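You operate a simulated robot arm through the tools that you are given. There is no shell and no other tool. Be economical: measure what you need, move in short steps, check, and stop when the job is done.

You run a simulated two-armed robot. Do the job below in one go: nothing can be reset, and whatever is moved stays where it is left.

## Task
Fetch the black-banded oil bottle and stand it on the spare white wheel on the lane along the fence. Put the M8 machine foot from the lane along the fence on the ledge of the air board and the M10 machine foot on the filter bench shelf. Open the console cupboard door, fetch the yellow core cap from the top of the feed table and set it on the shelf in the console cupboard and shut the door again. Pull the yellow-handled sliding divider open. The order is free. Set down upright: black-banded oil bottle. The yellow-handled sliding divider goes toward x +0.0, y +1.0, z +0.0 (a direction in the base frame).

It is judged by the outcome, as a careful person would: the job done as asked, and still so three seconds after it is handed in. It fails if anything else is knocked over, pushed out of place, dropped, spilled or broken. A push-on lid holds only when it is set on centred and level and pressed home; a screw cap is set on level and turned clockwise until tight.

## Robot
Two 7-joint arms with two-finger parallel grippers on one trunk, on a base that drives. Base frame: it is fixed to the floor where the robot stands at the start and does not move with it; the origin is under the middle of the robot, x ahead of it, y to its left, z up. Lengths are in cm, angles in degrees, forces in N, time in s.
The left shoulder is at the start at [7, 17.7, 92], the right one opposite. With the tool pointing down near the work surface each hand reaches from about 10 to 70 cm from the robot's upright axis, wherever it stands, measured 20 degrees to its own side. Places, roughly: black-banded oil bottle [75, -25, 100]; console cupboard door [-120, 70, 50]; filter bench shelf [-210, -10, 20]; ledge of the air board (52x13 cm) [-134, -76, 62]; machine foot [75, 50, 100]; shelf in the console cupboard [-140, 70, 50]; spare white wheel (9x9x3 cm) [100, 30, 90]; yellow core cap (6x6x4 cm) [140, 50, 90]; yellow-handled sliding divider [1360, -60, 80]. Payload 3.43 kg a hand.
The tool frame of a hand sits at the grasp point between the pads (the TCP): z along the fingers, y along the line on which they close. The tips reach 3 cm beyond it. The gripper opens to 9.4 cm. The fingers are 2.8 cm wide and 1 cm thick; the gripper's body (5 by 9.6 cm) begins 5.5 cm behind the TCP.
Orientation is that of the tool frame in the base frame, as [roll, pitch, yaw] about the fixed x, y, z axes, in that order (R = Rz(yaw) Ry(pitch) Rx(roll)). With the fingers straight down and closing along the base's y, the tool's x points along the base's -x, its y along +y and its z along -z.

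## Interface
- The arms move only by the tool step_arm. It takes "left_series", "right_series" or both (then of equal length, played together; a hand with none holds still); each is a list of rows, each a list of 7 numbers: the shift along the base's x, y, z in cm, then the turn, a rotation vector about the base's x, y, z in degrees, then the closure, from 0 (fully open) to 1 (shut). In form: [[dx, dy, dz, rx, ry, rz, hand], ...]. A call has 1 to 20 rows; each row shifts and turns the commanded pose from where the row before left it. Each row takes 0.2 s and may step no farther than 5 cm and 8.6 degrees from the row before; otherwise, or with a gripper value out of range, the whole call is refused. A pose out of reach is approached as far as the arm can. The call stops where the force on the tool passes 40 N (or 10 N more than at its start, if that is more) or the arm is blocked; 0.2 s more then pass. The fingers move at their own pace (about 15.3 cm/s each) and stop on an object; they squeeze with about 42 N. The grip force told is the motor's: it shows also when the fingers shut on nothing. Time passes only in rows, and 0.2 s behind the last, so rows that do not move let the fingers close. The reply holds the time, the measured pose of the TCP, the force on the tool along the base axes, the opening and the grip force, in the units named above and with some noise, with the torque about the TCP (base axes, N m) and any sound that the robot's microphone picked up.
- Cameras (640 x 400 px; columns grow to the right, rows downward): "scene" is now at [11.55, 5.32, 124.18]; the picture's right is [0.75, -0.66, 0.00], its down [-0.40, -0.46, -0.79] and it looks along [0.52, 0.60, -0.61] (base axes); focal length 214 px, centre (320, 200). "left" rides on the left gripper at [7.6, -1.4, -10.3] in its tool frame; the picture's right is [0.18, 0.98, 0.00], its down [-0.75, 0.14, -0.64] and it looks along [-0.63, 0.12, 0.77] (tool axes); focal length 243 px, centre (320, 200). "right" rides on the right gripper at [7.6, 1.4, -10.3] in its tool frame; the picture's right is [-0.18, 0.98, 0.00], its down [-0.75, -0.14, -0.64] and it looks along [-0.63, -0.12, 0.77] (tool axes); focal length 243 px, centre (320, 200). There is no depth. A picture from a camera that has moved, and an enlarged one, comes with that camera's place and axes in the base frame and with its lens. The place of the scene camera against the robot may be out by one fixed shift of up to 2.5 cm in any direction.
- camera(camera): a new picture of that camera. It takes no simulated time.
- slide_trunk(by): slides the trunk up (or, below 0, down) by that many cm; the arms and the scene camera ride with it, the base frame stays. It gives what a move gives, with no picture.
- base_move(legs): drives the robot by 1 to 6 legs, each [ahead, turn to the left] in cm and degrees, along the robot's own axes; the way and the turn of a leg run together, so that a leg with both is an arc; at most 150 cm and 180 degrees a leg. The arms and the cameras ride along, it lands a little off, and it stops where it bumps. It gives what a move gives.
- aim_head(pan, tilt): turns the head with the scene camera to pan (to the left, within 86 degrees either way) and tilt (down, from -29 to 69), counted from straight ahead of the robot. It gives what a move gives.
- inspect(camera, box): a new picture of the part [left, top, right, bottom] of that camera's present view, enlarged. It takes no simulated time.
- close_job(): hands the job in; it is judged then, once.

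Work in short steps. Places have to be worked out from the pictures, the camera data and where the tool is seen: move nearer, look again, correct. Check each grasp and each placing, and mend what went wrong. You have 175 turns and 136 pictures in all, those below and enlarged ones among them. Open the grippers and draw the arms clear of the work before you hand the job in, unless the task says otherwise; then end with one line.

The tools are called after "Emit:" by a JSON object that holds its "method" and its "body". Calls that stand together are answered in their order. step_arm: Moves the arms, as the interface text tells. Its arguments: {"type":"object","properties":{"left_series":{"type":"array"},"right_series":{"type":"array"}},"required":[]} The other tools are called the same way: slide_trunk (by) slides the trunk up or down; base_move (legs) drives the base; aim_head (pan, tilt) turns the head that bears the scene camera; camera (camera) takes a picture; inspect (camera, box) takes an enlarged picture of a part of a camera's view; close_job () hands the job in.

At the start:

```text
time: 0.0
left_eef_pos: [38.44, 44.47, 117.59]
left_tcp_rot: [180.0, 0.0, 179.9]
left_ft_force: [-1.0, 0.3, -1.0]
left_torque: [0.01, 0.01, 0.0]
left_grip_width: 9.38
left_finger_force: 0.1
right_eef_pos: [41.67, 7.92, 107.49]
right_tcp_rot: [180.0, -0.1, 179.9]
right_ft_force: [-1.4, 0.5, -0.4]
right_torque: [-0.02, 0.03, -0.02]
right_grip_width: 9.4
right_finger_force: 0.1
trunk travel left (down, up): [-50.0, 34.0]
robot x, y, heading: [-0.24, 0.09, -0.2]
head pan, tilt: [48.7, 37.4]
```

scene: 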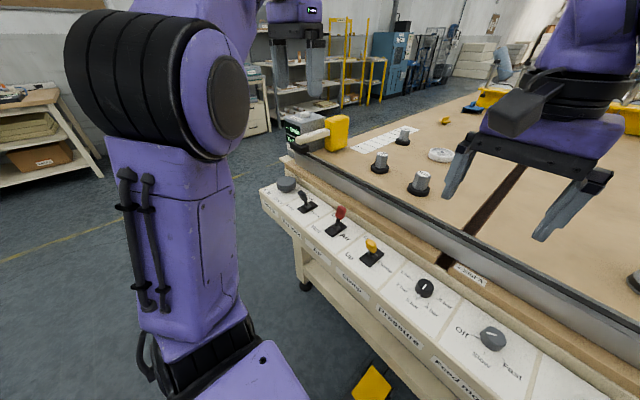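
right: 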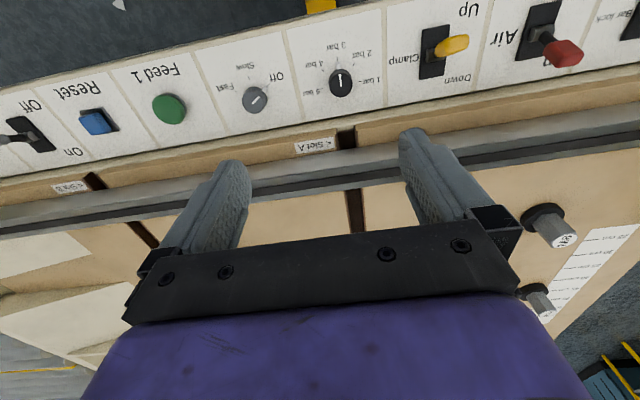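
left: 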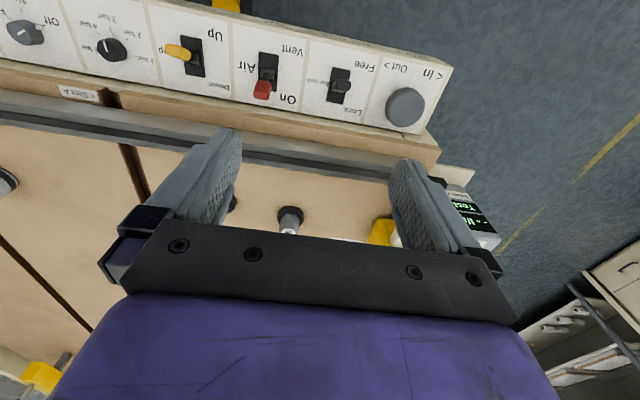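

I'll begin by surveying with the head: first toward the table straight ahead.

Emit:
{"method": "aim_head", "body": {"pan": 0, "tilt": 30}}

Emit:
{"method": "camera", "body": {"camera": "scene"}}

```text
time: 1.2
left_eef_pos: [38.33, 44.47, 117.61]
left_tcp_rot: [180.0, 0.1, 179.8]
left_ft_force: [-0.3, 0.0, -0.4]
left_torque: [-0.01, -0.03, -0.03]
left_grip_width: 9.39
left_finger_force: 0.1
right_eef_pos: [41.48, 8.03, 107.47]
right_tcp_rot: [180.0, 0.0, 180.0]
right_ft_force: [-0.3, -0.1, 0.3]
right_torque: [-0.01, 0.05, 0.01]
right_grip_width: 9.4
right_finger_force: 0.0
trunk travel left (down, up): [-50.0, 34.0]
robot x, y, heading: [-0.22, -0.12, -0.1]
head pan, tilt: [0.0, 30.0]
```

```text
132 pictures are left
camera scene: at [14.87, -1.18, 125.32], right [0.0, -1.0, 0.0], down [-0.5, 0.0, -0.87], along [0.87, 0.0, -0.5], focal length 214 px, centre (320, 200)
```

scene: 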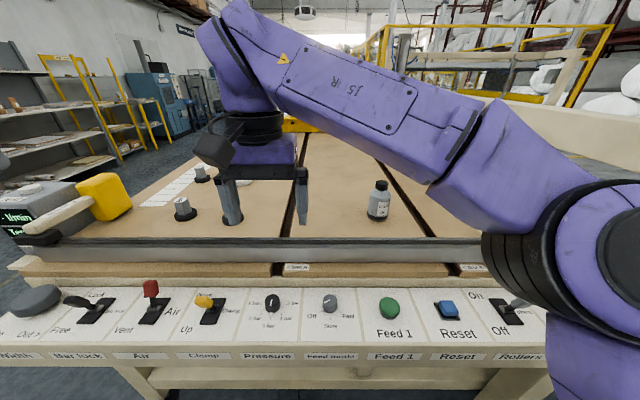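

The right arm hides much of the table. I'll move both arms outward and look again.

Emit:
{"method": "step_arm", "body": {"right_series": [[-2, -4, 0, 0, 0, 0, 0], [-2, -4.5, 0, 0, 0, 0, 0], [-2, -4.5, 0, 0, 0, 0, 0], [-2, -4.5, 0, 0, 0, 0, 0], [-2, -4.5, 0, 0, 0, 0, 0], [-2, -4.5, 0, 0, 0, 0, 0], [0, -4.5, 0, 0, 0, 0, 0], [0, -4.5, 0, 0, 0, 0, 0], [0, -4.5, 0, 0, 0, 0, 0]], "left_series": [[-1, 0, 0, 0, 0, 0, 0], [-1, 0, 0, 0, 0, 0, 0], [-1, 0, 0, 0, 0, 0, 0], [-1, 0, 0, 0, 0, 0, 0], [-1, 0, 0, 0, 0, 0, 0], [-1, 0, 0, 0, 0, 0, 0], [0, 0, 0, 0, 0, 0, 0], [0, 0, 0, 0, 0, 0, 0], [0, 0, 0, 0, 0, 0, 0]]}}

Emit:
{"method": "camera", "body": {"camera": "scene"}}

Emit:
{"method": "inspect", "body": {"camera": "scene", "box": [100, 80, 500, 260]}}

```text
time: 3.2
left_eef_pos: [32.35, 44.35, 117.52]
left_tcp_rot: [179.9, 0.0, 179.9]
left_ft_force: [0.2, -0.5, 0.1]
left_torque: [0.02, 0.02, 0.0]
left_grip_width: 9.41
left_finger_force: 0.1
right_eef_pos: [28.2, -22.69, 101.45]
right_tcp_rot: [179.9, 0.0, 180.0]
right_ft_force: [0.7, 1.2, 0.4]
right_torque: [0.0, 0.04, -0.02]
right_grip_width: 9.38
right_finger_force: 0.0
right hand out of reach, approached as far as the arm can: row 6, 7, 8, 9
trunk travel left (down, up): [-50.0, 34.0]
robot x, y, heading: [-0.12, 0.1, -0.2]
head pan, tilt: [0.0, 30.0]
```

```text
131 pictures are left
camera scene: at [14.91, -1.23, 125.32], right [0.0, -1.0, 0.0], down [-0.5, 0.0, -0.87], along [0.87, 0.0, -0.5], focal length 214 px, centre (320, 200)
```

scene: 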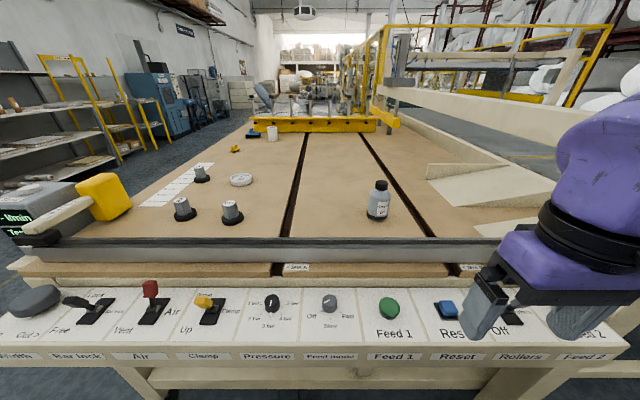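

```text
1.60 times, centred on (300, 170) of scene
camera zoom: at [14.91, -1.23, 125.32], right [0.0, -1.0, 0.0], down [-0.5, 0.0, -0.87], along [0.87, 0.0, -0.5], focal length 343 px, centre (352, 248)
```

zoom: 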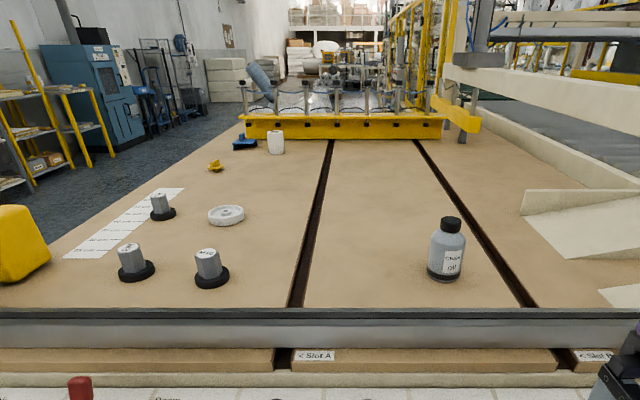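

Need to read the labels of the three feet and the bottle.

Emit:
{"method": "inspect", "body": {"camera": "scene", "box": [150, 150, 270, 230]}}

Emit:
{"method": "inspect", "body": {"camera": "scene", "box": [220, 110, 400, 230]}}

```text
5.00 times, centred on (210, 190) of scene
camera zoom: at [14.91, -1.23, 125.32], right [0.0, -1.0, 0.0], down [-0.5, 0.0, -0.87], along [0.87, 0.0, -0.5], focal length 1072 px, centre (870, 250)
```

zoom: 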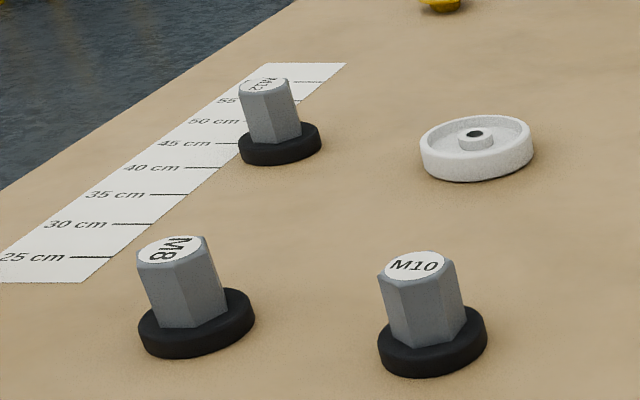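

```text
3.33 times, centred on (310, 170) of scene
camera zoom: at [14.91, -1.23, 125.32], right [0.0, -1.0, 0.0], down [-0.5, 0.0, -0.87], along [0.87, 0.0, -0.5], focal length 715 px, centre (353, 300)
```

zoom: 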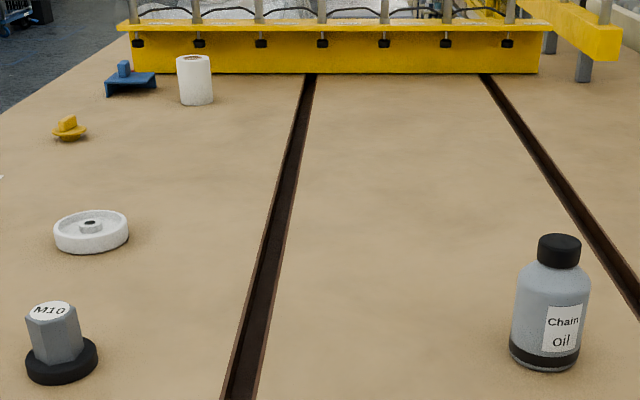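

M8 is the near-left foot, M10 the near-right one, M12 stays. I'll bring the right hand forward at height to localise the bottle with the hand camera.

Emit:
{"method": "step_arm", "body": {"right_series": [[2, 1, 2, 0, 0, 0, 0], [3, 1, 1, 0, 0, 0, 0], [3, 1, 1, 0, 0, 0, 0], [3, 1, 1, 0, 0, 0, 0], [3, 1, 0, 0, 0, 0, 0], [0, 0, 0, 0, 0, 0, 0]]}}

Emit:
{"method": "camera", "body": {"camera": "right"}}

```text
time: 4.6
left_eef_pos: [32.18, 44.55, 117.59]
left_tcp_rot: [179.9, 0.1, 179.9]
left_ft_force: [0.5, -0.1, -0.3]
left_torque: [0.01, -0.01, -0.01]
left_grip_width: 9.39
left_finger_force: 0.1
right_eef_pos: [37.21, -18.01, 103.61]
right_tcp_rot: [179.7, 0.2, 179.4]
right_ft_force: [-0.7, 0.1, 0.2]
right_torque: [0.0, -0.02, 0.0]
right_grip_width: 9.42
right_finger_force: 0.0
right hand out of reach, approached as far as the arm can: row 1, 2, 3, 4, 5
trunk travel left (down, up): [-50.0, 34.0]
robot x, y, heading: [0.21, 0.0, -0.2]
head pan, tilt: [0.0, 30.0]
```

```text
127 pictures are left
camera right: at [29.71, -16.59, 113.87], right [0.19, 0.98, 0.01], down [0.75, -0.15, 0.64], along [0.63, -0.12, -0.77], focal length 243 px, centre (320, 200)
```

right: 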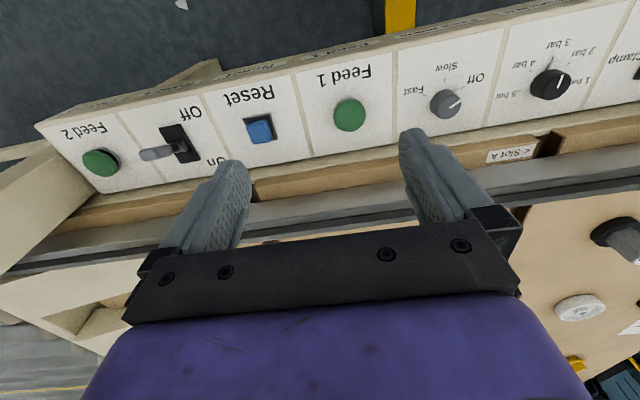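

The hand camera sees below/behind the hand. I'll raise the trunk for better reach and look down at the clearance between base and table.

Emit:
{"method": "slide_trunk", "body": {"by": 20}}

Emit:
{"method": "aim_head", "body": {"pan": 0, "tilt": 65}}

Emit:
{"method": "camera", "body": {"camera": "scene"}}

```text
time: 6.7
left_eef_pos: [32.31, 44.43, 137.54]
left_tcp_rot: [179.8, 0.2, 179.8]
left_ft_force: [-0.3, 0.7, 1.5]
left_torque: [0.01, 0.03, 0.0]
left_grip_width: 9.41
left_finger_force: 0.0
right_eef_pos: [37.22, -18.03, 123.66]
right_tcp_rot: [179.6, 0.1, 179.5]
right_ft_force: [0.4, 0.5, -0.2]
right_torque: [0.02, -0.01, 0.02]
right_grip_width: 9.41
right_finger_force: 0.2
trunk travel left (down, up): [-70.0, 14.0]
robot x, y, heading: [-0.08, -0.04, -0.1]
head pan, tilt: [0.0, 30.0]
```

```text
time: 7.8
left_eef_pos: [32.34, 44.51, 137.54]
left_tcp_rot: [180.0, 0.1, 179.9]
left_ft_force: [0.0, -0.6, 0.8]
left_torque: [0.02, 0.01, 0.0]
left_grip_width: 9.38
left_finger_force: 0.1
right_eef_pos: [37.15, -18.01, 123.61]
right_tcp_rot: [179.7, 0.1, 179.5]
right_ft_force: [-0.3, 0.4, 1.1]
right_torque: [-0.01, 0.03, -0.03]
right_grip_width: 9.41
right_finger_force: 0.1
trunk travel left (down, up): [-70.0, 14.0]
robot x, y, heading: [0.05, -0.04, -0.2]
head pan, tilt: [0.0, 65.0]
```

```text
126 pictures are left
camera scene: at [11.9, -1.21, 140.57], right [0.0, -1.0, 0.0], down [-0.91, 0.0, -0.42], along [0.42, 0.0, -0.91], focal length 214 px, centre (320, 200)
```

scene: 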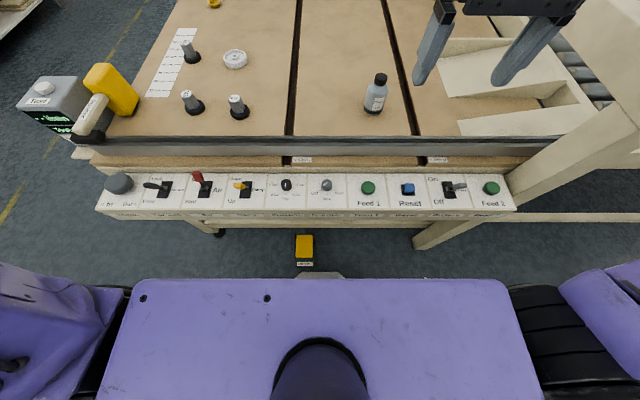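

Two views put the table top at z≈88, the bottle at about (70,-19), M10 (68,25), M8 (71,41). I creep the base forward 4 cm and move the right hand above the bottle.

Emit:
{"method": "base_move", "body": {"legs": [[4, 0]]}}

Emit:
{"method": "step_arm", "body": {"right_series": [[4, 0, 0, 0, 0, 0, 0], [4, 0, 0, 0, 0, 0, 0], [4, 0, -1, 0, 0, 0, 0], [4, 0, -1, 0, 0, 0, 0], [4, 0, -1, 0, 0, 0, 0], [4, 0, -1, 0, 0, 0, 0], [2, 0, -2, 0, 0, 0, 0], [0, 0, 0, 0, 0, 0, 0]]}}

Emit:
{"method": "camera", "body": {"camera": "right"}}

```text
time: 8.6
left_eef_pos: [35.46, 44.5, 137.83]
left_tcp_rot: [179.9, 0.4, 179.9]
left_ft_force: [-0.1, -0.4, -0.2]
left_torque: [0.01, -0.08, 0.0]
left_grip_width: 9.41
left_finger_force: 0.1
right_eef_pos: [40.53, -18.01, 123.85]
right_tcp_rot: [179.6, 0.4, 179.5]
right_ft_force: [-0.5, 0.5, -0.1]
right_torque: [-0.02, -0.03, 0.04]
right_grip_width: 9.41
right_finger_force: 0.1
trunk travel left (down, up): [-70.0, 14.0]
robot x, y, heading: [3.82, 0.14, 0.1]
head pan, tilt: [0.0, 65.0]
```

```text
time: 10.4
left_eef_pos: [36.0, 44.52, 137.63]
left_tcp_rot: [180.0, 0.1, 179.9]
left_ft_force: [0.3, -0.1, 0.7]
left_torque: [-0.02, -0.02, -0.01]
left_grip_width: 9.41
left_finger_force: 0.0
right_eef_pos: [44.12, -18.12, 121.32]
right_tcp_rot: [179.6, 0.2, 179.6]
right_ft_force: [0.2, 0.3, 0.0]
right_torque: [0.01, 0.01, -0.01]
right_grip_width: 9.4
right_finger_force: 0.1
right hand out of reach, approached as far as the arm can: row 1, 2, 3, 4, 5, 6
trunk travel left (down, up): [-70.0, 14.0]
robot x, y, heading: [3.7, -0.08, 0.1]
head pan, tilt: [0.0, 65.0]
```

```text
125 pictures are left
camera right: at [36.6, -16.75, 131.62], right [0.19, 0.98, 0.01], down [0.75, -0.15, 0.64], along [0.63, -0.12, -0.77], focal length 243 px, centre (320, 200)
```

right: 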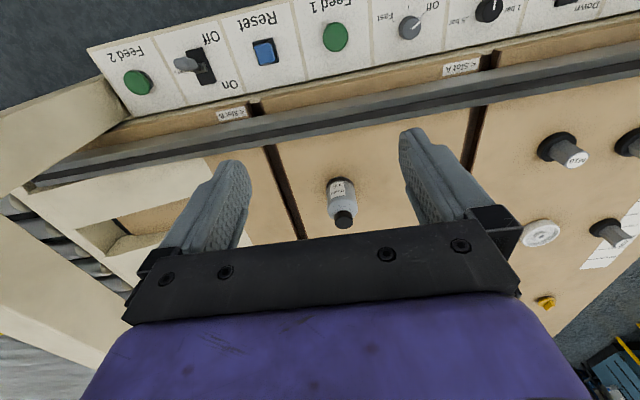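

Bottle is near (69,-18.6), cap top z≈100. The hand is limited at this height, so I go down while moving forward, staying above the cap.

Emit:
{"method": "step_arm", "body": {"right_series": [[0, 0, -3, 0, 0, 0, 0], [0, 0, -3, 0, 0, 0, 0], [1, 0, -3, 0, 0, 0, 0], [3, 0, -2, 0, 0, 0, 0], [3, 0, -1, 0, 0, 0, 0], [3, 0, 0, 0, 0, 0, 0], [3, 0, 0, 0, 0, 0, 0], [3, 0, 0, 0, 0, 0, 0], [0, 0, 0, 0, 0, 0, 0]]}}

Emit:
{"method": "camera", "body": {"camera": "right"}}

```text
time: 12.4
left_eef_pos: [36.04, 44.43, 137.63]
left_tcp_rot: [179.9, 0.2, 179.8]
left_ft_force: [0.3, -0.4, 0.0]
left_torque: [-0.01, 0.0, -0.01]
left_grip_width: 9.38
left_finger_force: 0.1
right_eef_pos: [58.25, -18.1, 109.31]
right_tcp_rot: [179.6, 0.2, 179.5]
right_ft_force: [-0.2, -0.8, 0.1]
right_torque: [0.01, -0.01, -0.01]
right_grip_width: 9.4
right_finger_force: 0.0
right hand out of reach, approached as far as the arm can: row 8
trunk travel left (down, up): [-70.0, 14.0]
robot x, y, heading: [4.06, 0.01, -0.1]
head pan, tilt: [0.0, 65.0]
```

```text
124 pictures are left
camera right: at [50.64, -16.73, 119.67], right [0.19, 0.98, 0.01], down [0.75, -0.15, 0.64], along [0.63, -0.12, -0.77], focal length 243 px, centre (320, 200)
```

right: 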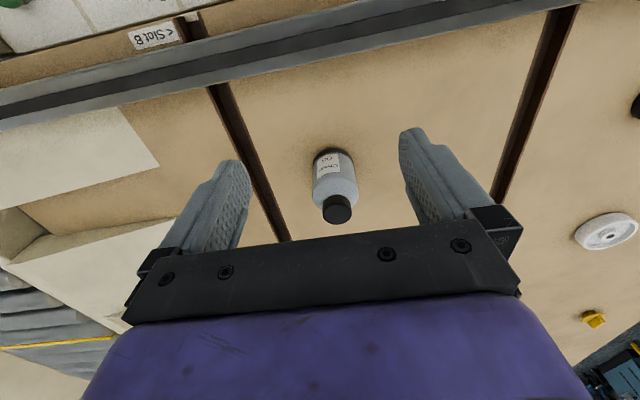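

Bottle refined to (69.4,-18.6). Higher shoulders will give more reach, so I raise the trunk 13 and then descend forward.

Emit:
{"method": "slide_trunk", "body": {"by": 13}}

Emit:
{"method": "step_arm", "body": {"right_series": [[0, 0, -3, 0, 0, 0, 0], [0, 0, -3, 0, 0, 0, 0], [0, 0, -3, 0, 0, 0, 0], [0, 0, -3, 0, 0, 0, 0], [0, 0, -2, 0, 0, 0, 0], [3, 0, 0, 0, 0, 0, 0], [3, -0.2, 0, 0, 0, 0, 0], [3, -0.2, 0, 0, 0, 0, 0], [2, -0.1, 0, 0, 0, 0, 0], [0, 0, 0, 0, 0, 0, 0]]}}

Emit:
{"method": "camera", "body": {"camera": "right"}}

```text
time: 14.0
left_eef_pos: [36.25, 44.47, 150.47]
left_tcp_rot: [179.9, 0.0, 179.9]
left_ft_force: [-0.3, -0.3, 0.1]
left_torque: [0.0, 0.0, 0.0]
left_grip_width: 9.39
left_finger_force: 0.1
right_eef_pos: [58.22, -18.22, 122.44]
right_tcp_rot: [179.6, 0.3, 179.6]
right_ft_force: [-0.3, -0.6, 0.6]
right_torque: [-0.02, -0.02, 0.01]
right_grip_width: 9.4
right_finger_force: 0.1
trunk travel left (down, up): [-83.0, 1.0]
robot x, y, heading: [3.85, -0.09, -0.2]
head pan, tilt: [0.0, 65.0]
```

```text
time: 16.2
left_eef_pos: [36.28, 44.6, 150.54]
left_tcp_rot: [179.9, 0.1, 179.9]
left_ft_force: [0.5, -0.3, 0.0]
left_torque: [0.0, 0.02, 0.02]
left_grip_width: 9.4
left_finger_force: 0.0
right_eef_pos: [65.19, -18.35, 108.33]
right_tcp_rot: [179.6, 0.1, 179.5]
right_ft_force: [0.0, -0.4, 0.5]
right_torque: [0.01, -0.02, 0.0]
right_grip_width: 9.38
right_finger_force: 0.2
right hand out of reach, approached as far as the arm can: row 8, 9
trunk travel left (down, up): [-83.0, 1.0]
robot x, y, heading: [3.63, -0.23, 0.0]
head pan, tilt: [0.0, 65.0]
```

```text
123 pictures are left
camera right: at [57.7, -16.89, 118.66], right [0.19, 0.98, 0.01], down [0.75, -0.15, 0.64], along [0.63, -0.12, -0.77], focal length 243 px, centre (320, 200)
```

right: 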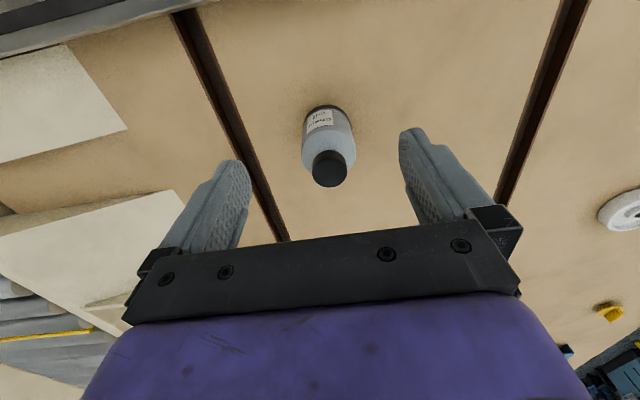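

Nearly enough reach. I check the base clearance to see whether I may creep another few cm.

Emit:
{"method": "camera", "body": {"camera": "scene"}}

```text
122 pictures are left
camera scene: at [15.91, -1.18, 153.55], right [0.0, -1.0, 0.0], down [-0.91, 0.0, -0.42], along [0.42, 0.0, -0.91], focal length 214 px, centre (320, 200)
```

scene: 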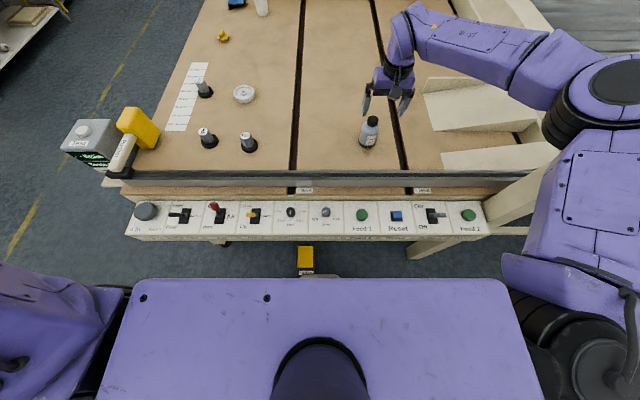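

The pedal is right in front of the base, so no creeping. I'll tilt the fingers 20° forward instead, which brings the wrist back, and shift over the bottle.

Emit:
{"method": "step_arm", "body": {"right_series": [[0, 0, 0, 0, -7, 0, 0], [0, 0, 0, 0, -7, 0, 0], [1, -0.1, 0, 0, -6, 0, 0], [1.6, -0.1, -1, 0, 0, 0, 0], [1.6, -0.1, -1, 0, 0, 0, 0], [0, 0, 0, 0, 0, 0, 0]]}}

Emit:
{"method": "camera", "body": {"camera": "right"}}

```text
time: 17.6
left_eef_pos: [36.23, 44.53, 150.53]
left_tcp_rot: [179.8, 0.1, 180.0]
left_ft_force: [-0.2, 0.0, -0.5]
left_torque: [0.02, -0.03, 0.0]
left_grip_width: 9.36
left_finger_force: 0.1
right_eef_pos: [69.43, -18.8, 106.52]
right_tcp_rot: [179.5, 20.2, 179.5]
right_ft_force: [-0.6, -0.2, -0.3]
right_torque: [0.02, 0.04, -0.02]
right_grip_width: 9.38
right_finger_force: 0.0
trunk travel left (down, up): [-83.0, 1.0]
robot x, y, heading: [3.69, -0.06, 0.1]
head pan, tilt: [0.0, 65.0]
```

```text
121 pictures are left
camera right: at [58.76, -17.25, 113.47], right [0.18, 0.98, 0.07], down [0.48, -0.15, 0.86], along [0.86, -0.12, -0.5], focal length 243 px, centre (320, 200)
```

right: 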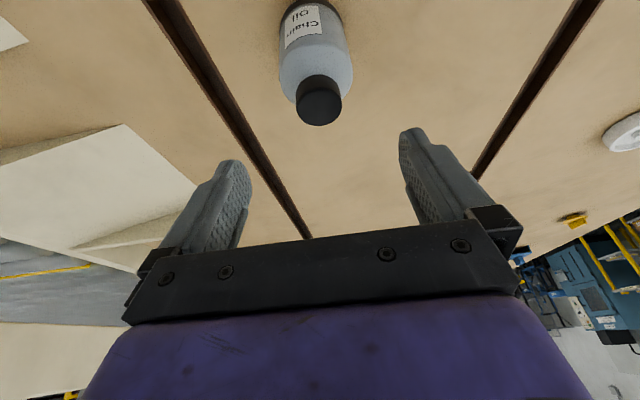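

Bottle lies at (69.7,-18.3); straight down to z 95.

Emit:
{"method": "step_arm", "body": {"right_series": [[0.2, 0.4, -3, 0, 0, 0, 0], [0, 0, -3, 0, 0, 0, 0], [0, 0, -2.5, 0, 0, 0, 0], [0, 0, -2, 0, 0, 0, 0], [0, 0, -1, 0, 0, 0, 0], [0, 0, 0, 0, 0, 0, 0]]}}

Emit:
{"method": "camera", "body": {"camera": "right"}}

```text
time: 19.0
left_eef_pos: [36.12, 44.42, 150.61]
left_tcp_rot: [180.0, 0.2, 179.9]
left_ft_force: [-0.2, -0.3, 0.1]
left_torque: [0.01, -0.01, 0.01]
left_grip_width: 9.37
left_finger_force: 0.0
right_eef_pos: [69.59, -18.23, 94.94]
right_tcp_rot: [179.5, 20.3, 179.6]
right_ft_force: [-0.9, -0.5, 0.2]
right_torque: [-0.02, -0.03, -0.01]
right_grip_width: 9.38
right_finger_force: 0.0
trunk travel left (down, up): [-83.0, 1.0]
robot x, y, heading: [3.86, -0.06, -0.1]
head pan, tilt: [0.0, 65.0]
```

```text
120 pictures are left
camera right: at [59.01, -16.87, 102.0], right [0.18, 0.98, 0.07], down [0.49, -0.15, 0.86], along [0.86, -0.12, -0.5], focal length 243 px, centre (320, 200)
```

right: 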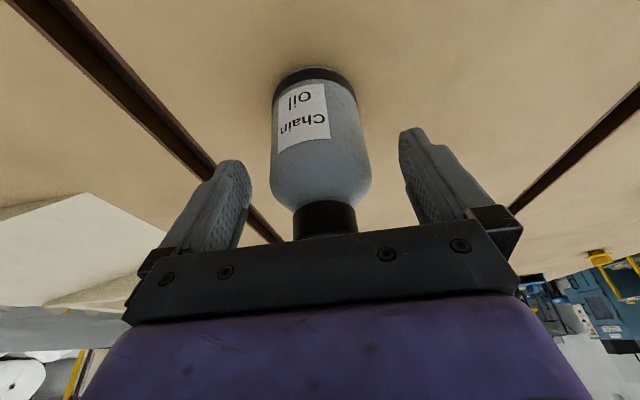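

Bottle is centred between the fingers; close and check.

Emit:
{"method": "step_arm", "body": {"right_series": [[0, 0, -0.4, 0, 0, 0, 0.3], [0, 0, 0, 0, 0, 0, 1], [0, 0, 0, 0, 0, 0, 1], [0, 0, 0, 0, 0, 0, 1], [0, 0, 2, 0, 0, 0, 1], [0, 0, 3, 0, 0, 0, 1], [0, 0, 0, 0, 0, 0, 1]]}}

Emit:
{"method": "camera", "body": {"camera": "right"}}

```text
time: 20.6
left_eef_pos: [36.24, 44.43, 150.68]
left_tcp_rot: [179.9, 0.2, 179.9]
left_ft_force: [-0.2, 0.5, 0.6]
left_torque: [-0.01, 0.01, 0.04]
left_grip_width: 9.38
left_finger_force: 0.0
right_eef_pos: [69.74, -18.34, 99.42]
right_tcp_rot: [179.5, 20.2, 179.4]
right_ft_force: [-0.6, 0.0, -2.0]
right_torque: [-0.02, 0.01, -0.01]
right_grip_width: 6.37
right_finger_force: 42.2
trunk travel left (down, up): [-83.0, 1.0]
robot x, y, heading: [4.1, 0.4, -0.0]
head pan, tilt: [0.0, 65.0]
```

```text
119 pictures are left
camera right: at [59.1, -16.81, 106.56], right [0.18, 0.98, 0.07], down [0.49, -0.15, 0.86], along [0.86, -0.12, -0.5], focal length 243 px, centre (320, 200)
```

right: 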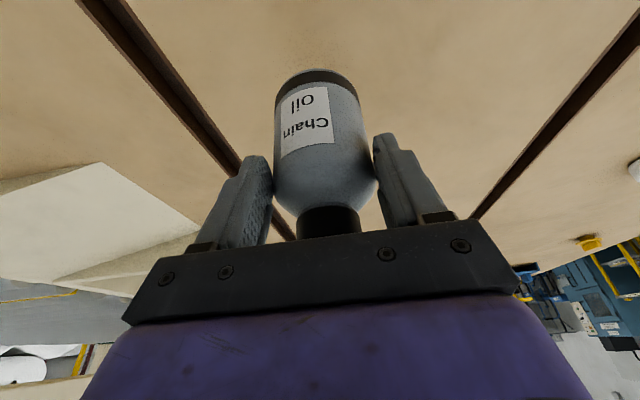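

Bottle is held (base ≈6.8 cm below TCP). I retract up and back, then look left along the aisle.

Emit:
{"method": "step_arm", "body": {"right_series": [[0, 0, 4, 0, 0, 0, 1], [-2, 0, 4, 0, 0, 0, 1], [-4, 0, 2, 0, 0, 0, 1], [-4, 0, 2, 0, 0, 0, 1], [-4, 0, 0, 0, 0, 0, 1], [-4, 0, 0, 0, 0, 0, 1], [-4, 0, 0, 0, 0, 0, 1], [-4, 0, 0, 0, 0, 0, 1]]}}

Emit:
{"method": "aim_head", "body": {"pan": 60, "tilt": 25}}

Emit:
{"method": "camera", "body": {"camera": "scene"}}

```text
time: 22.4
left_eef_pos: [36.01, 44.39, 150.66]
left_tcp_rot: [179.9, 0.2, 179.9]
left_ft_force: [-0.7, -0.2, 0.1]
left_torque: [-0.01, -0.01, 0.02]
left_grip_width: 9.4
left_finger_force: 0.1
right_eef_pos: [43.44, -18.23, 111.54]
right_tcp_rot: [179.4, 20.1, 179.4]
right_ft_force: [0.5, 0.8, -1.7]
right_torque: [-0.02, -0.01, -0.02]
right_grip_width: 6.39
right_finger_force: 42.0
trunk travel left (down, up): [-83.0, 1.0]
robot x, y, heading: [4.14, -0.14, -0.2]
head pan, tilt: [0.0, 65.0]
```

```text
time: 23.7
left_eef_pos: [36.16, 44.43, 150.61]
left_tcp_rot: [179.9, 0.1, 179.8]
left_ft_force: [0.6, 0.0, -0.1]
left_torque: [0.02, 0.01, 0.02]
left_grip_width: 9.4
left_finger_force: 0.0
right_eef_pos: [43.57, -18.13, 111.49]
right_tcp_rot: [179.3, 20.1, 179.5]
right_ft_force: [-0.4, -0.2, -2.1]
right_torque: [-0.01, 0.06, 0.01]
right_grip_width: 6.37
right_finger_force: 41.7
trunk travel left (down, up): [-83.0, 1.0]
robot x, y, heading: [4.23, 0.24, 0.1]
head pan, tilt: [60.0, 25.0]
```

```text
118 pictures are left
camera scene: at [14.41, 6.74, 159.12], right [0.87, -0.5, 0.0], down [-0.21, -0.37, -0.91], along [0.45, 0.78, -0.42], focal length 214 px, centre (320, 200)
```

scene: 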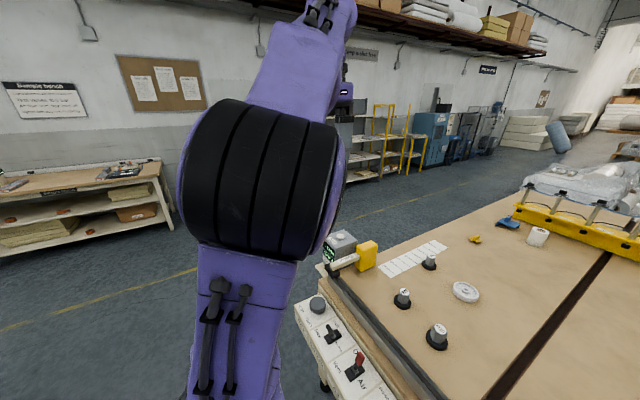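

The aisle is wide (wall ≈3 m away). I drive around to the left side of the table: back, left, forward, and face the table.

Emit:
{"method": "base_move", "body": {"legs": [[-40, 0], [0, 90], [125, 0], [0, -90], [146, 0], [0, -90]]}}

Emit:
{"method": "aim_head", "body": {"pan": 0, "tilt": 50}}

Emit:
{"method": "camera", "body": {"camera": "scene"}}

```text
time: 50.4
left_eef_pos: [154.91, 90.87, 150.56]
left_tcp_rot: [179.9, 0.1, 89.7]
left_ft_force: [0.1, -0.2, 0.7]
left_torque: [0.0, -0.04, 0.0]
left_grip_width: 9.37
left_finger_force: 0.1
right_eef_pos: [92.3, 83.75, 111.5]
right_tcp_rot: [179.4, 20.1, 89.3]
right_ft_force: [0.6, -0.2, -2.5]
right_torque: [0.03, -0.01, 0.01]
right_grip_width: 6.36
right_finger_force: 42.1
trunk travel left (down, up): [-83.0, 1.0]
robot x, y, heading: [110.71, 123.35, -90.5]
head pan, tilt: [60.0, 25.0]
```

```text
time: 51.7
left_eef_pos: [154.99, 90.89, 150.62]
left_tcp_rot: [179.9, 0.1, 89.7]
left_ft_force: [0.0, -0.3, -0.6]
left_torque: [0.01, 0.02, 0.0]
left_grip_width: 9.41
left_finger_force: 0.0
right_eef_pos: [92.27, 83.85, 111.49]
right_tcp_rot: [179.4, 20.1, 89.2]
right_ft_force: [0.5, -0.3, -2.5]
right_torque: [0.05, 0.02, 0.01]
right_grip_width: 6.34
right_finger_force: 41.8
trunk travel left (down, up): [-83.0, 1.0]
robot x, y, heading: [110.9, 123.37, -90.3]
head pan, tilt: [0.0, 50.0]
```

```text
117 pictures are left
camera scene: at [111.37, 109.39, 155.37], right [-1.0, 0.0, 0.0], down [0.0, 0.77, -0.64], along [0.0, -0.64, -0.77], focal length 214 px, centre (320, 200)
```

scene: 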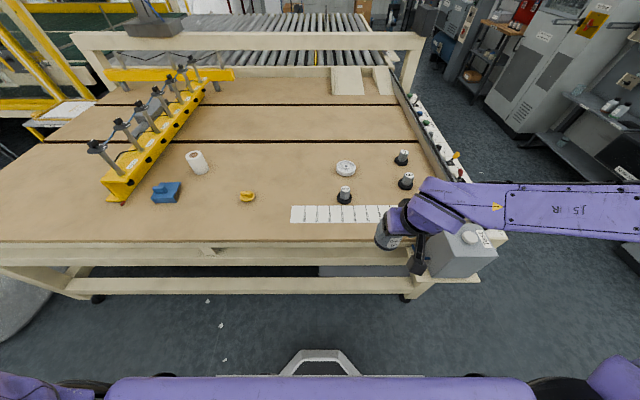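

Table edge is at y≈73; I drive 21 cm nearer, then look with the right-hand camera near the wheel.

Emit:
{"method": "base_move", "body": {"legs": [[21, 0]]}}

Emit:
{"method": "step_arm", "body": {"right_series": [[0, -4, 1, 0, 0, 0, 1], [0, -4, 1, 0, 0, 0, 1], [1, -4, 0, 0, 0, 0, 1], [1, -3, 0, 0, 0, 0, 1], [0, 0, 0, 0, 0, 0, 1]]}}

Emit:
{"method": "camera", "body": {"camera": "right"}}

Emit:
{"method": "camera", "body": {"camera": "scene"}}

```text
time: 53.3
left_eef_pos: [154.82, 70.0, 150.75]
left_tcp_rot: [179.9, 0.4, 89.6]
left_ft_force: [-0.2, 0.1, 1.0]
left_torque: [0.01, 0.01, 0.0]
left_grip_width: 9.4
left_finger_force: 0.0
right_eef_pos: [92.07, 63.03, 111.56]
right_tcp_rot: [179.4, 20.4, 89.1]
right_ft_force: [0.6, -0.1, -1.9]
right_torque: [0.04, -0.01, 0.01]
right_grip_width: 6.36
right_finger_force: 41.9
trunk travel left (down, up): [-83.0, 1.0]
robot x, y, heading: [110.41, 102.12, -90.2]
head pan, tilt: [0.0, 50.0]
```

```text
time: 54.5
left_eef_pos: [154.61, 69.8, 150.64]
left_tcp_rot: [179.9, 0.2, 89.6]
left_ft_force: [-0.4, -0.1, -0.1]
left_torque: [-0.02, 0.01, 0.03]
left_grip_width: 9.4
left_finger_force: 0.2
right_eef_pos: [94.01, 47.82, 113.65]
right_tcp_rot: [179.4, 20.2, 89.2]
right_ft_force: [-0.6, 1.1, -2.5]
right_torque: [0.07, 0.04, 0.0]
right_grip_width: 6.37
right_finger_force: 42.0
trunk travel left (down, up): [-83.0, 1.0]
robot x, y, heading: [110.45, 102.1, -90.5]
head pan, tilt: [0.0, 50.0]
```

```text
116 pictures are left
camera right: at [95.7, 58.49, 120.67], right [0.98, -0.18, 0.07], down [-0.15, -0.48, 0.86], along [-0.12, -0.86, -0.5], focal length 243 px, centre (320, 200)
```

right: 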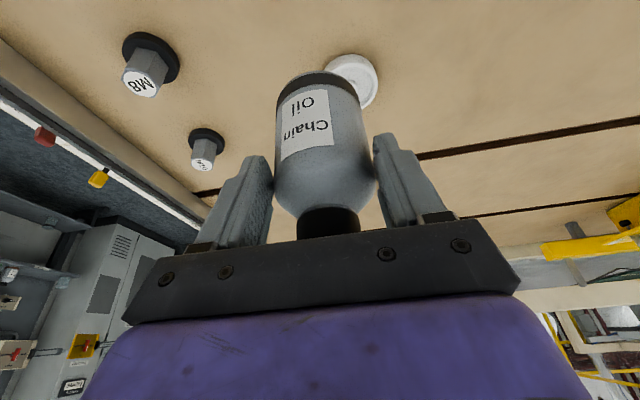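

```text
115 pictures are left
camera scene: at [111.18, 88.44, 155.38], right [-1.0, 0.01, 0.0], down [0.01, 0.77, -0.64], along [0.0, -0.64, -0.77], focal length 214 px, centre (320, 200)
```

scene: 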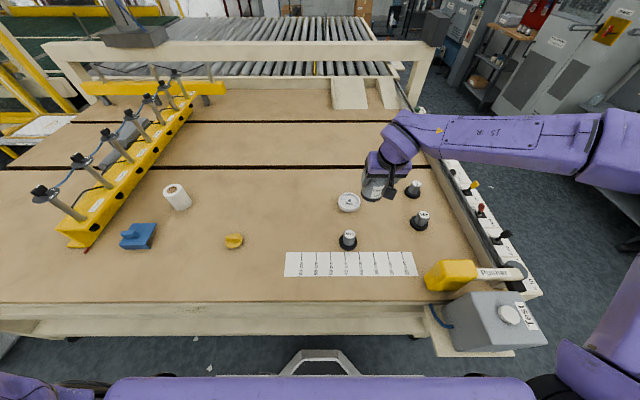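

Triangulating the wheel from two hand views gives table z≈84.5, wheel at about (98.5,34.4), top ≈87. I enlarge the wheel to see its upper shape, and the held bottle.

Emit:
{"method": "inspect", "body": {"camera": "scene", "box": [320, 160, 440, 240]}}

```text
5.00 times, centred on (380, 200) of scene
camera zoom: at [111.18, 88.44, 155.38], right [-1.0, 0.01, 0.0], down [0.01, 0.77, -0.64], along [0.0, -0.64, -0.77], focal length 1072 px, centre (20, 200)
```

zoom: 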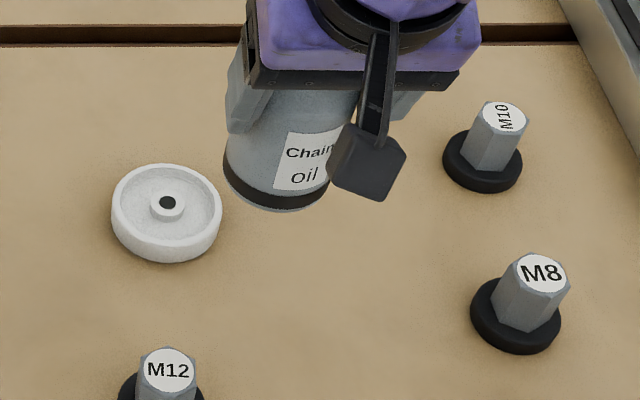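

The hub is level with the rim, so the bottle will stand flat. I move over the wheel at modest height and then compare bottle base and wheel in the scene camera.

Emit:
{"method": "step_arm", "body": {"right_series": [[1.5, -4, 0, 0, 0, 0, 1], [1.5, -4, -2, 0, 0, 0, 1], [1.3, -2.5, -3, 0, 0, 0, 1], [0, 0, -3, 0, 0, 0, 1], [0, 0, -2, 0, 0, 0, 1], [0, 0, 0, 0, 0, 0, 1]]}}

Emit:
{"method": "inspect", "body": {"camera": "scene", "box": [300, 150, 420, 230]}}

Emit:
{"method": "camera", "body": {"camera": "right"}}

```text
time: 55.9
left_eef_pos: [154.86, 69.71, 150.61]
left_tcp_rot: [179.9, 0.2, 89.7]
left_ft_force: [-0.1, -0.4, -0.7]
left_torque: [0.03, 0.0, -0.02]
left_grip_width: 9.41
left_finger_force: 0.0
right_eef_pos: [98.46, 37.24, 103.45]
right_tcp_rot: [179.3, 20.2, 89.2]
right_ft_force: [0.7, -0.6, -2.1]
right_torque: [0.08, 0.02, 0.0]
right_grip_width: 6.36
right_finger_force: 42.1
trunk travel left (down, up): [-83.0, 1.0]
robot x, y, heading: [110.83, 101.84, -90.4]
head pan, tilt: [0.0, 50.0]
```

```text
5.00 times, centred on (360, 190) of scene
camera zoom: at [111.25, 88.3, 155.37], right [-1.0, 0.01, 0.0], down [0.0, 0.77, -0.64], along [0.0, -0.64, -0.77], focal length 1072 px, centre (120, 250)
```

zoom: 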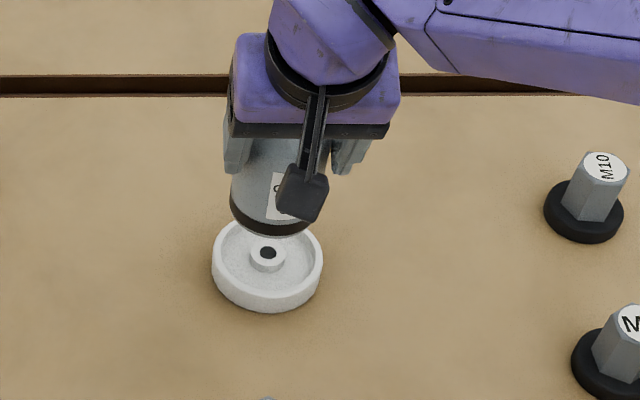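

```text
112 pictures are left
camera right: at [100.05, 47.88, 110.58], right [0.98, -0.18, 0.07], down [-0.15, -0.48, 0.86], along [-0.12, -0.86, -0.5], focal length 243 px, centre (320, 200)
```

right: 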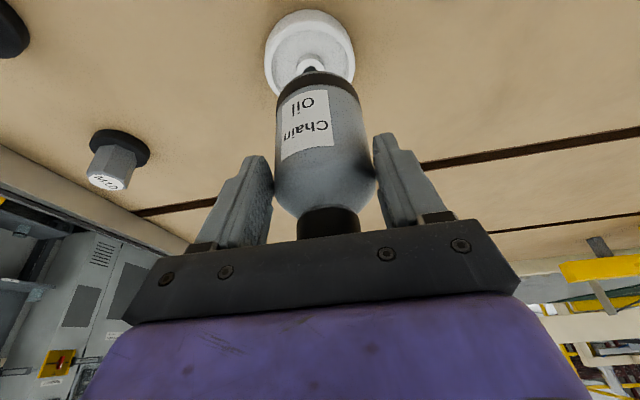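

Lateral offset is about 0.4 cm; I correct it and lower 3.5 cm, then compare again.

Emit:
{"method": "step_arm", "body": {"right_series": [[-0.3, 0, -1.5, 0, 0, 0, 1], [-0.1, 0, -1, 0, 0, 0, 1], [0, 0, -1, 0, 0, 0, 1], [0, 0, 0, 0, 0, 0, 1]]}}

Emit:
{"method": "inspect", "body": {"camera": "scene", "box": [310, 160, 400, 220]}}

Emit:
{"method": "camera", "body": {"camera": "right"}}

```text
time: 56.9
left_eef_pos: [154.85, 69.7, 150.62]
left_tcp_rot: [179.9, 0.0, 89.6]
left_ft_force: [-0.4, -0.3, -0.2]
left_torque: [0.02, 0.02, -0.02]
left_grip_width: 9.4
left_finger_force: 0.0
right_eef_pos: [97.92, 37.16, 99.89]
right_tcp_rot: [179.4, 20.1, 89.0]
right_ft_force: [0.3, 0.4, -2.0]
right_torque: [0.05, -0.03, 0.01]
right_grip_width: 6.36
right_finger_force: 41.9
trunk travel left (down, up): [-83.0, 1.0]
robot x, y, heading: [110.71, 102.17, -90.5]
head pan, tilt: [0.0, 50.0]
```

```text
6.67 times, centred on (355, 190) of scene
camera zoom: at [111.23, 88.27, 155.37], right [-1.0, 0.01, 0.0], down [0.0, 0.77, -0.64], along [0.0, -0.64, -0.77], focal length 1430 px, centre (87, 267)
```

zoom: 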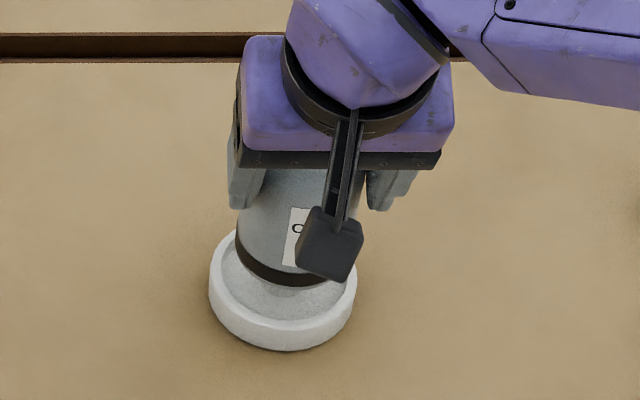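

```text
110 pictures are left
camera right: at [99.6, 47.79, 107.07], right [0.98, -0.18, 0.07], down [-0.15, -0.48, 0.86], along [-0.12, -0.85, -0.5], focal length 243 px, centre (320, 200)
```

right: 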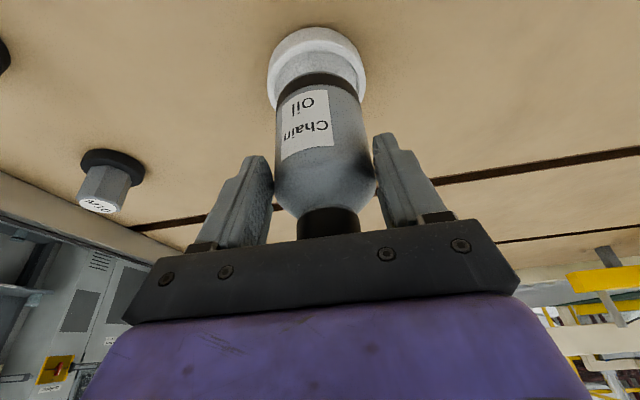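

Estimates suggest the bottle base is ~3 cm above the wheel and ~0.6 cm too near me. Adjust and lower 2 cm more.

Emit:
{"method": "step_arm", "body": {"right_series": [[0, -0.5, -1, 0, 0, 0, 1], [0, 0, -0.6, 0, 0, 0, 1], [0, 0, -0.5, 0, 0, 0, 1], [0, 0, 0, 0, 0, 0, 1]]}}

Emit:
{"method": "inspect", "body": {"camera": "scene", "box": [310, 160, 400, 220]}}

Emit:
{"method": "inspect", "body": {"camera": "right", "box": [230, 0, 410, 120]}}

```text
time: 57.9
left_eef_pos: [154.69, 69.69, 150.69]
left_tcp_rot: [179.9, 0.1, 89.6]
left_ft_force: [0.3, 0.3, 1.1]
left_torque: [0.0, -0.01, -0.01]
left_grip_width: 9.4
left_finger_force: 0.1
right_eef_pos: [98.03, 36.67, 97.87]
right_tcp_rot: [179.4, 20.1, 89.1]
right_ft_force: [0.6, -0.3, -3.3]
right_torque: [0.04, 0.02, 0.01]
right_grip_width: 6.35
right_finger_force: 42.0
trunk travel left (down, up): [-83.0, 1.0]
robot x, y, heading: [110.41, 102.37, -90.4]
head pan, tilt: [0.0, 50.0]
```

```text
6.67 times, centred on (355, 190) of scene
camera zoom: at [111.24, 88.26, 155.37], right [-1.0, 0.01, 0.0], down [0.0, 0.77, -0.64], along [0.0, -0.64, -0.77], focal length 1430 px, centre (87, 267)
```

zoom: 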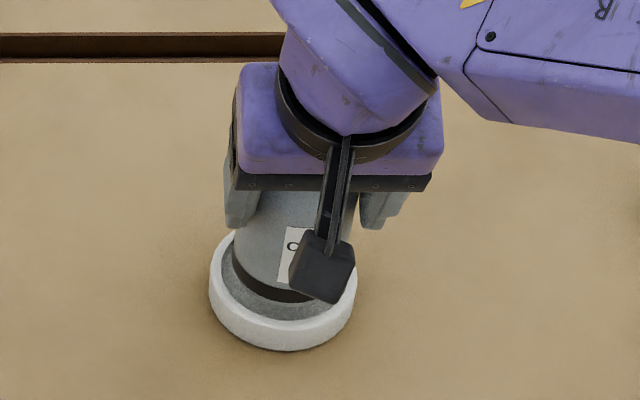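

```text
3.33 times, centred on (320, 60) of right
camera zoom: at [99.61, 47.29, 104.98], right [0.98, -0.18, 0.07], down [-0.15, -0.48, 0.86], along [-0.12, -0.85, -0.5], focal length 809 px, centre (320, 667)
```

zoom: 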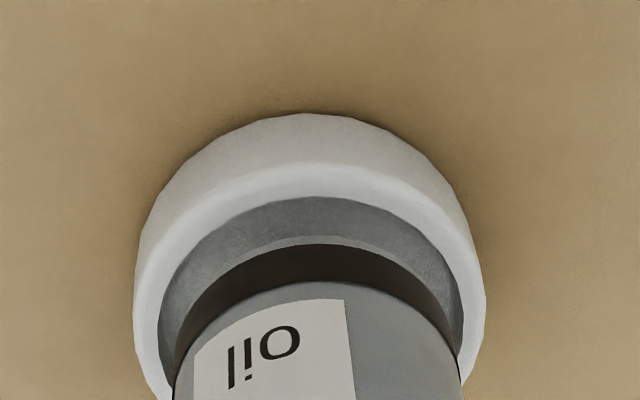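

Nearly concentric; shift 0.15 cm to -x and lower in small steps watching the force.

Emit:
{"method": "step_arm", "body": {"right_series": [[-0.15, 0, -0.4, 0, 0, 0, 1], [0, 0, -0.4, 0, 0, 0, 1], [0, 0, 0, 0, 0, 0, 1]]}}

Emit:
{"method": "inspect", "body": {"camera": "right", "box": [230, 0, 410, 120]}}

Emit:
{"method": "inspect", "body": {"camera": "scene", "box": [310, 160, 400, 220]}}

```text
time: 58.7
left_eef_pos: [154.8, 69.75, 150.49]
left_tcp_rot: [180.0, 0.1, 89.6]
left_ft_force: [-0.5, 0.4, 0.6]
left_torque: [0.0, 0.0, 0.02]
left_grip_width: 9.39
left_finger_force: 0.1
right_eef_pos: [97.84, 36.67, 97.07]
right_tcp_rot: [179.4, 20.1, 89.1]
right_ft_force: [-0.2, -0.3, -2.5]
right_torque: [0.07, -0.01, -0.02]
right_grip_width: 6.35
right_finger_force: 42.1
trunk travel left (down, up): [-83.0, 1.0]
robot x, y, heading: [110.33, 102.11, -90.6]
head pan, tilt: [0.0, 50.0]
```

```text
3.33 times, centred on (320, 60) of right
camera zoom: at [99.49, 47.34, 104.15], right [0.98, -0.18, 0.07], down [-0.15, -0.48, 0.86], along [-0.12, -0.85, -0.5], focal length 809 px, centre (320, 667)
```

zoom: 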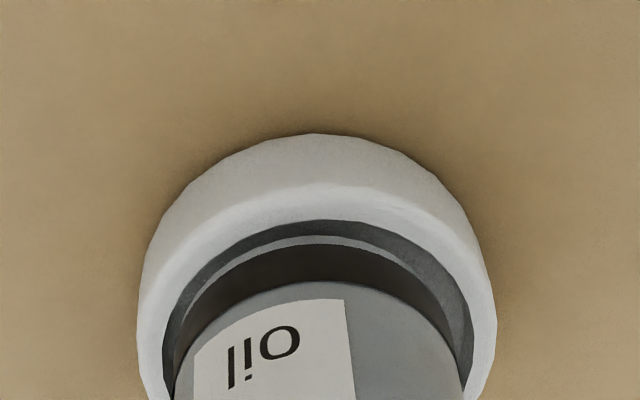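

```text
6.67 times, centred on (355, 190) of scene
camera zoom: at [111.24, 88.29, 155.37], right [-1.0, 0.01, 0.0], down [0.0, 0.77, -0.64], along [0.0, -0.64, -0.77], focal length 1430 px, centre (87, 267)
```

zoom: 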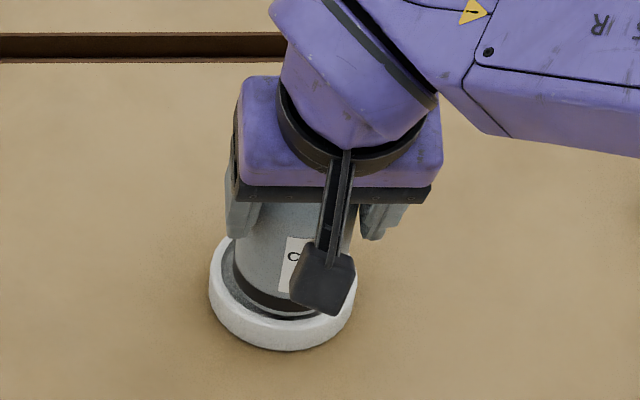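

Concentric now. Lower a little more until contact.

Emit:
{"method": "step_arm", "body": {"right_series": [[0, 0, -0.25, 0, 0, 0, 1], [0, 0, -0.25, 0, 0, 0, 1], [0, 0, 0, 0, 0, 0, 1]]}}

Emit:
{"method": "inspect", "body": {"camera": "right", "box": [230, 0, 410, 120]}}

```text
time: 59.5
left_eef_pos: [154.87, 70.07, 150.65]
left_tcp_rot: [179.9, 0.2, 89.6]
left_ft_force: [0.4, -1.0, 0.0]
left_torque: [-0.01, -0.02, 0.0]
left_grip_width: 9.41
left_finger_force: 0.0
right_eef_pos: [97.87, 36.72, 97.06]
right_tcp_rot: [179.4, 20.5, 89.2]
right_ft_force: [-0.6, -3.3, 17.1]
right_torque: [-0.63, 0.57, 0.03]
right_grip_width: 6.38
right_finger_force: 41.9
trunk travel left (down, up): [-83.0, 1.0]
robot x, y, heading: [110.25, 102.16, -90.6]
head pan, tilt: [0.0, 50.0]
```

```text
3.33 times, centred on (320, 60) of right
camera zoom: at [99.48, 47.46, 103.96], right [0.98, -0.18, 0.07], down [-0.15, -0.48, 0.86], along [-0.12, -0.86, -0.5], focal length 809 px, centre (320, 667)
```

zoom: 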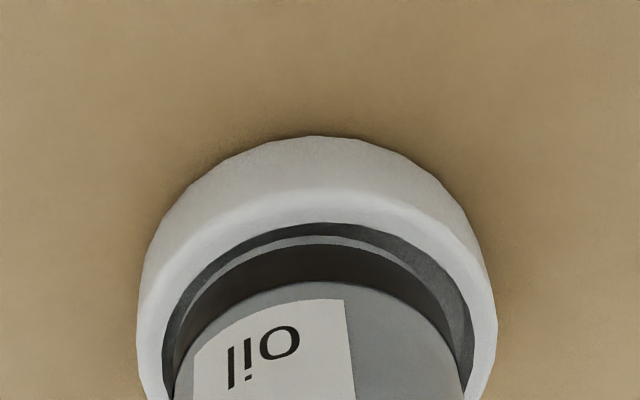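

Contact torque shows the bottle's -x edge rests on the rim. Back up slightly, shift +x 0.25, and lower again.

Emit:
{"method": "step_arm", "body": {"right_series": [[0, 0, 0.5, 0, 0, 0, 1], [0.25, 0, 0, 0, 0, 0, 1], [0, 0, -0.3, 0, 0, 0, 1], [0, 0, -0.3, 0, 0, 0, 1], [0, 0, 0, 0, 0, 0, 1]]}}

Emit:
{"method": "inspect", "body": {"camera": "right", "box": [230, 0, 410, 120]}}

```text
time: 60.7
left_eef_pos: [154.76, 70.24, 150.79]
left_tcp_rot: [179.9, 0.3, 89.5]
left_ft_force: [-0.8, 0.0, 0.3]
left_torque: [0.0, 0.03, 0.0]
left_grip_width: 9.41
left_finger_force: 0.0
right_eef_pos: [98.1, 36.87, 96.96]
right_tcp_rot: [179.4, 20.6, 89.2]
right_ft_force: [-5.4, -1.7, 25.8]
right_torque: [-0.46, 0.64, -0.16]
right_grip_width: 6.38
right_finger_force: 42.4
trunk travel left (down, up): [-83.0, 1.0]
robot x, y, heading: [110.35, 102.29, -90.4]
head pan, tilt: [0.0, 50.0]
```

```text
3.33 times, centred on (320, 60) of right
camera zoom: at [99.67, 47.62, 103.89], right [0.98, -0.18, 0.07], down [-0.16, -0.48, 0.86], along [-0.12, -0.86, -0.5], focal length 809 px, centre (320, 667)
```

zoom: 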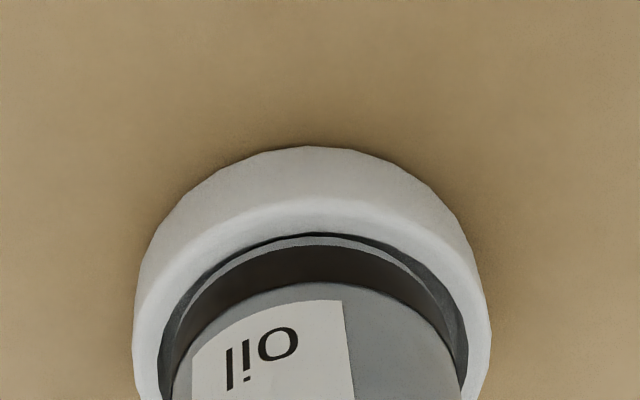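

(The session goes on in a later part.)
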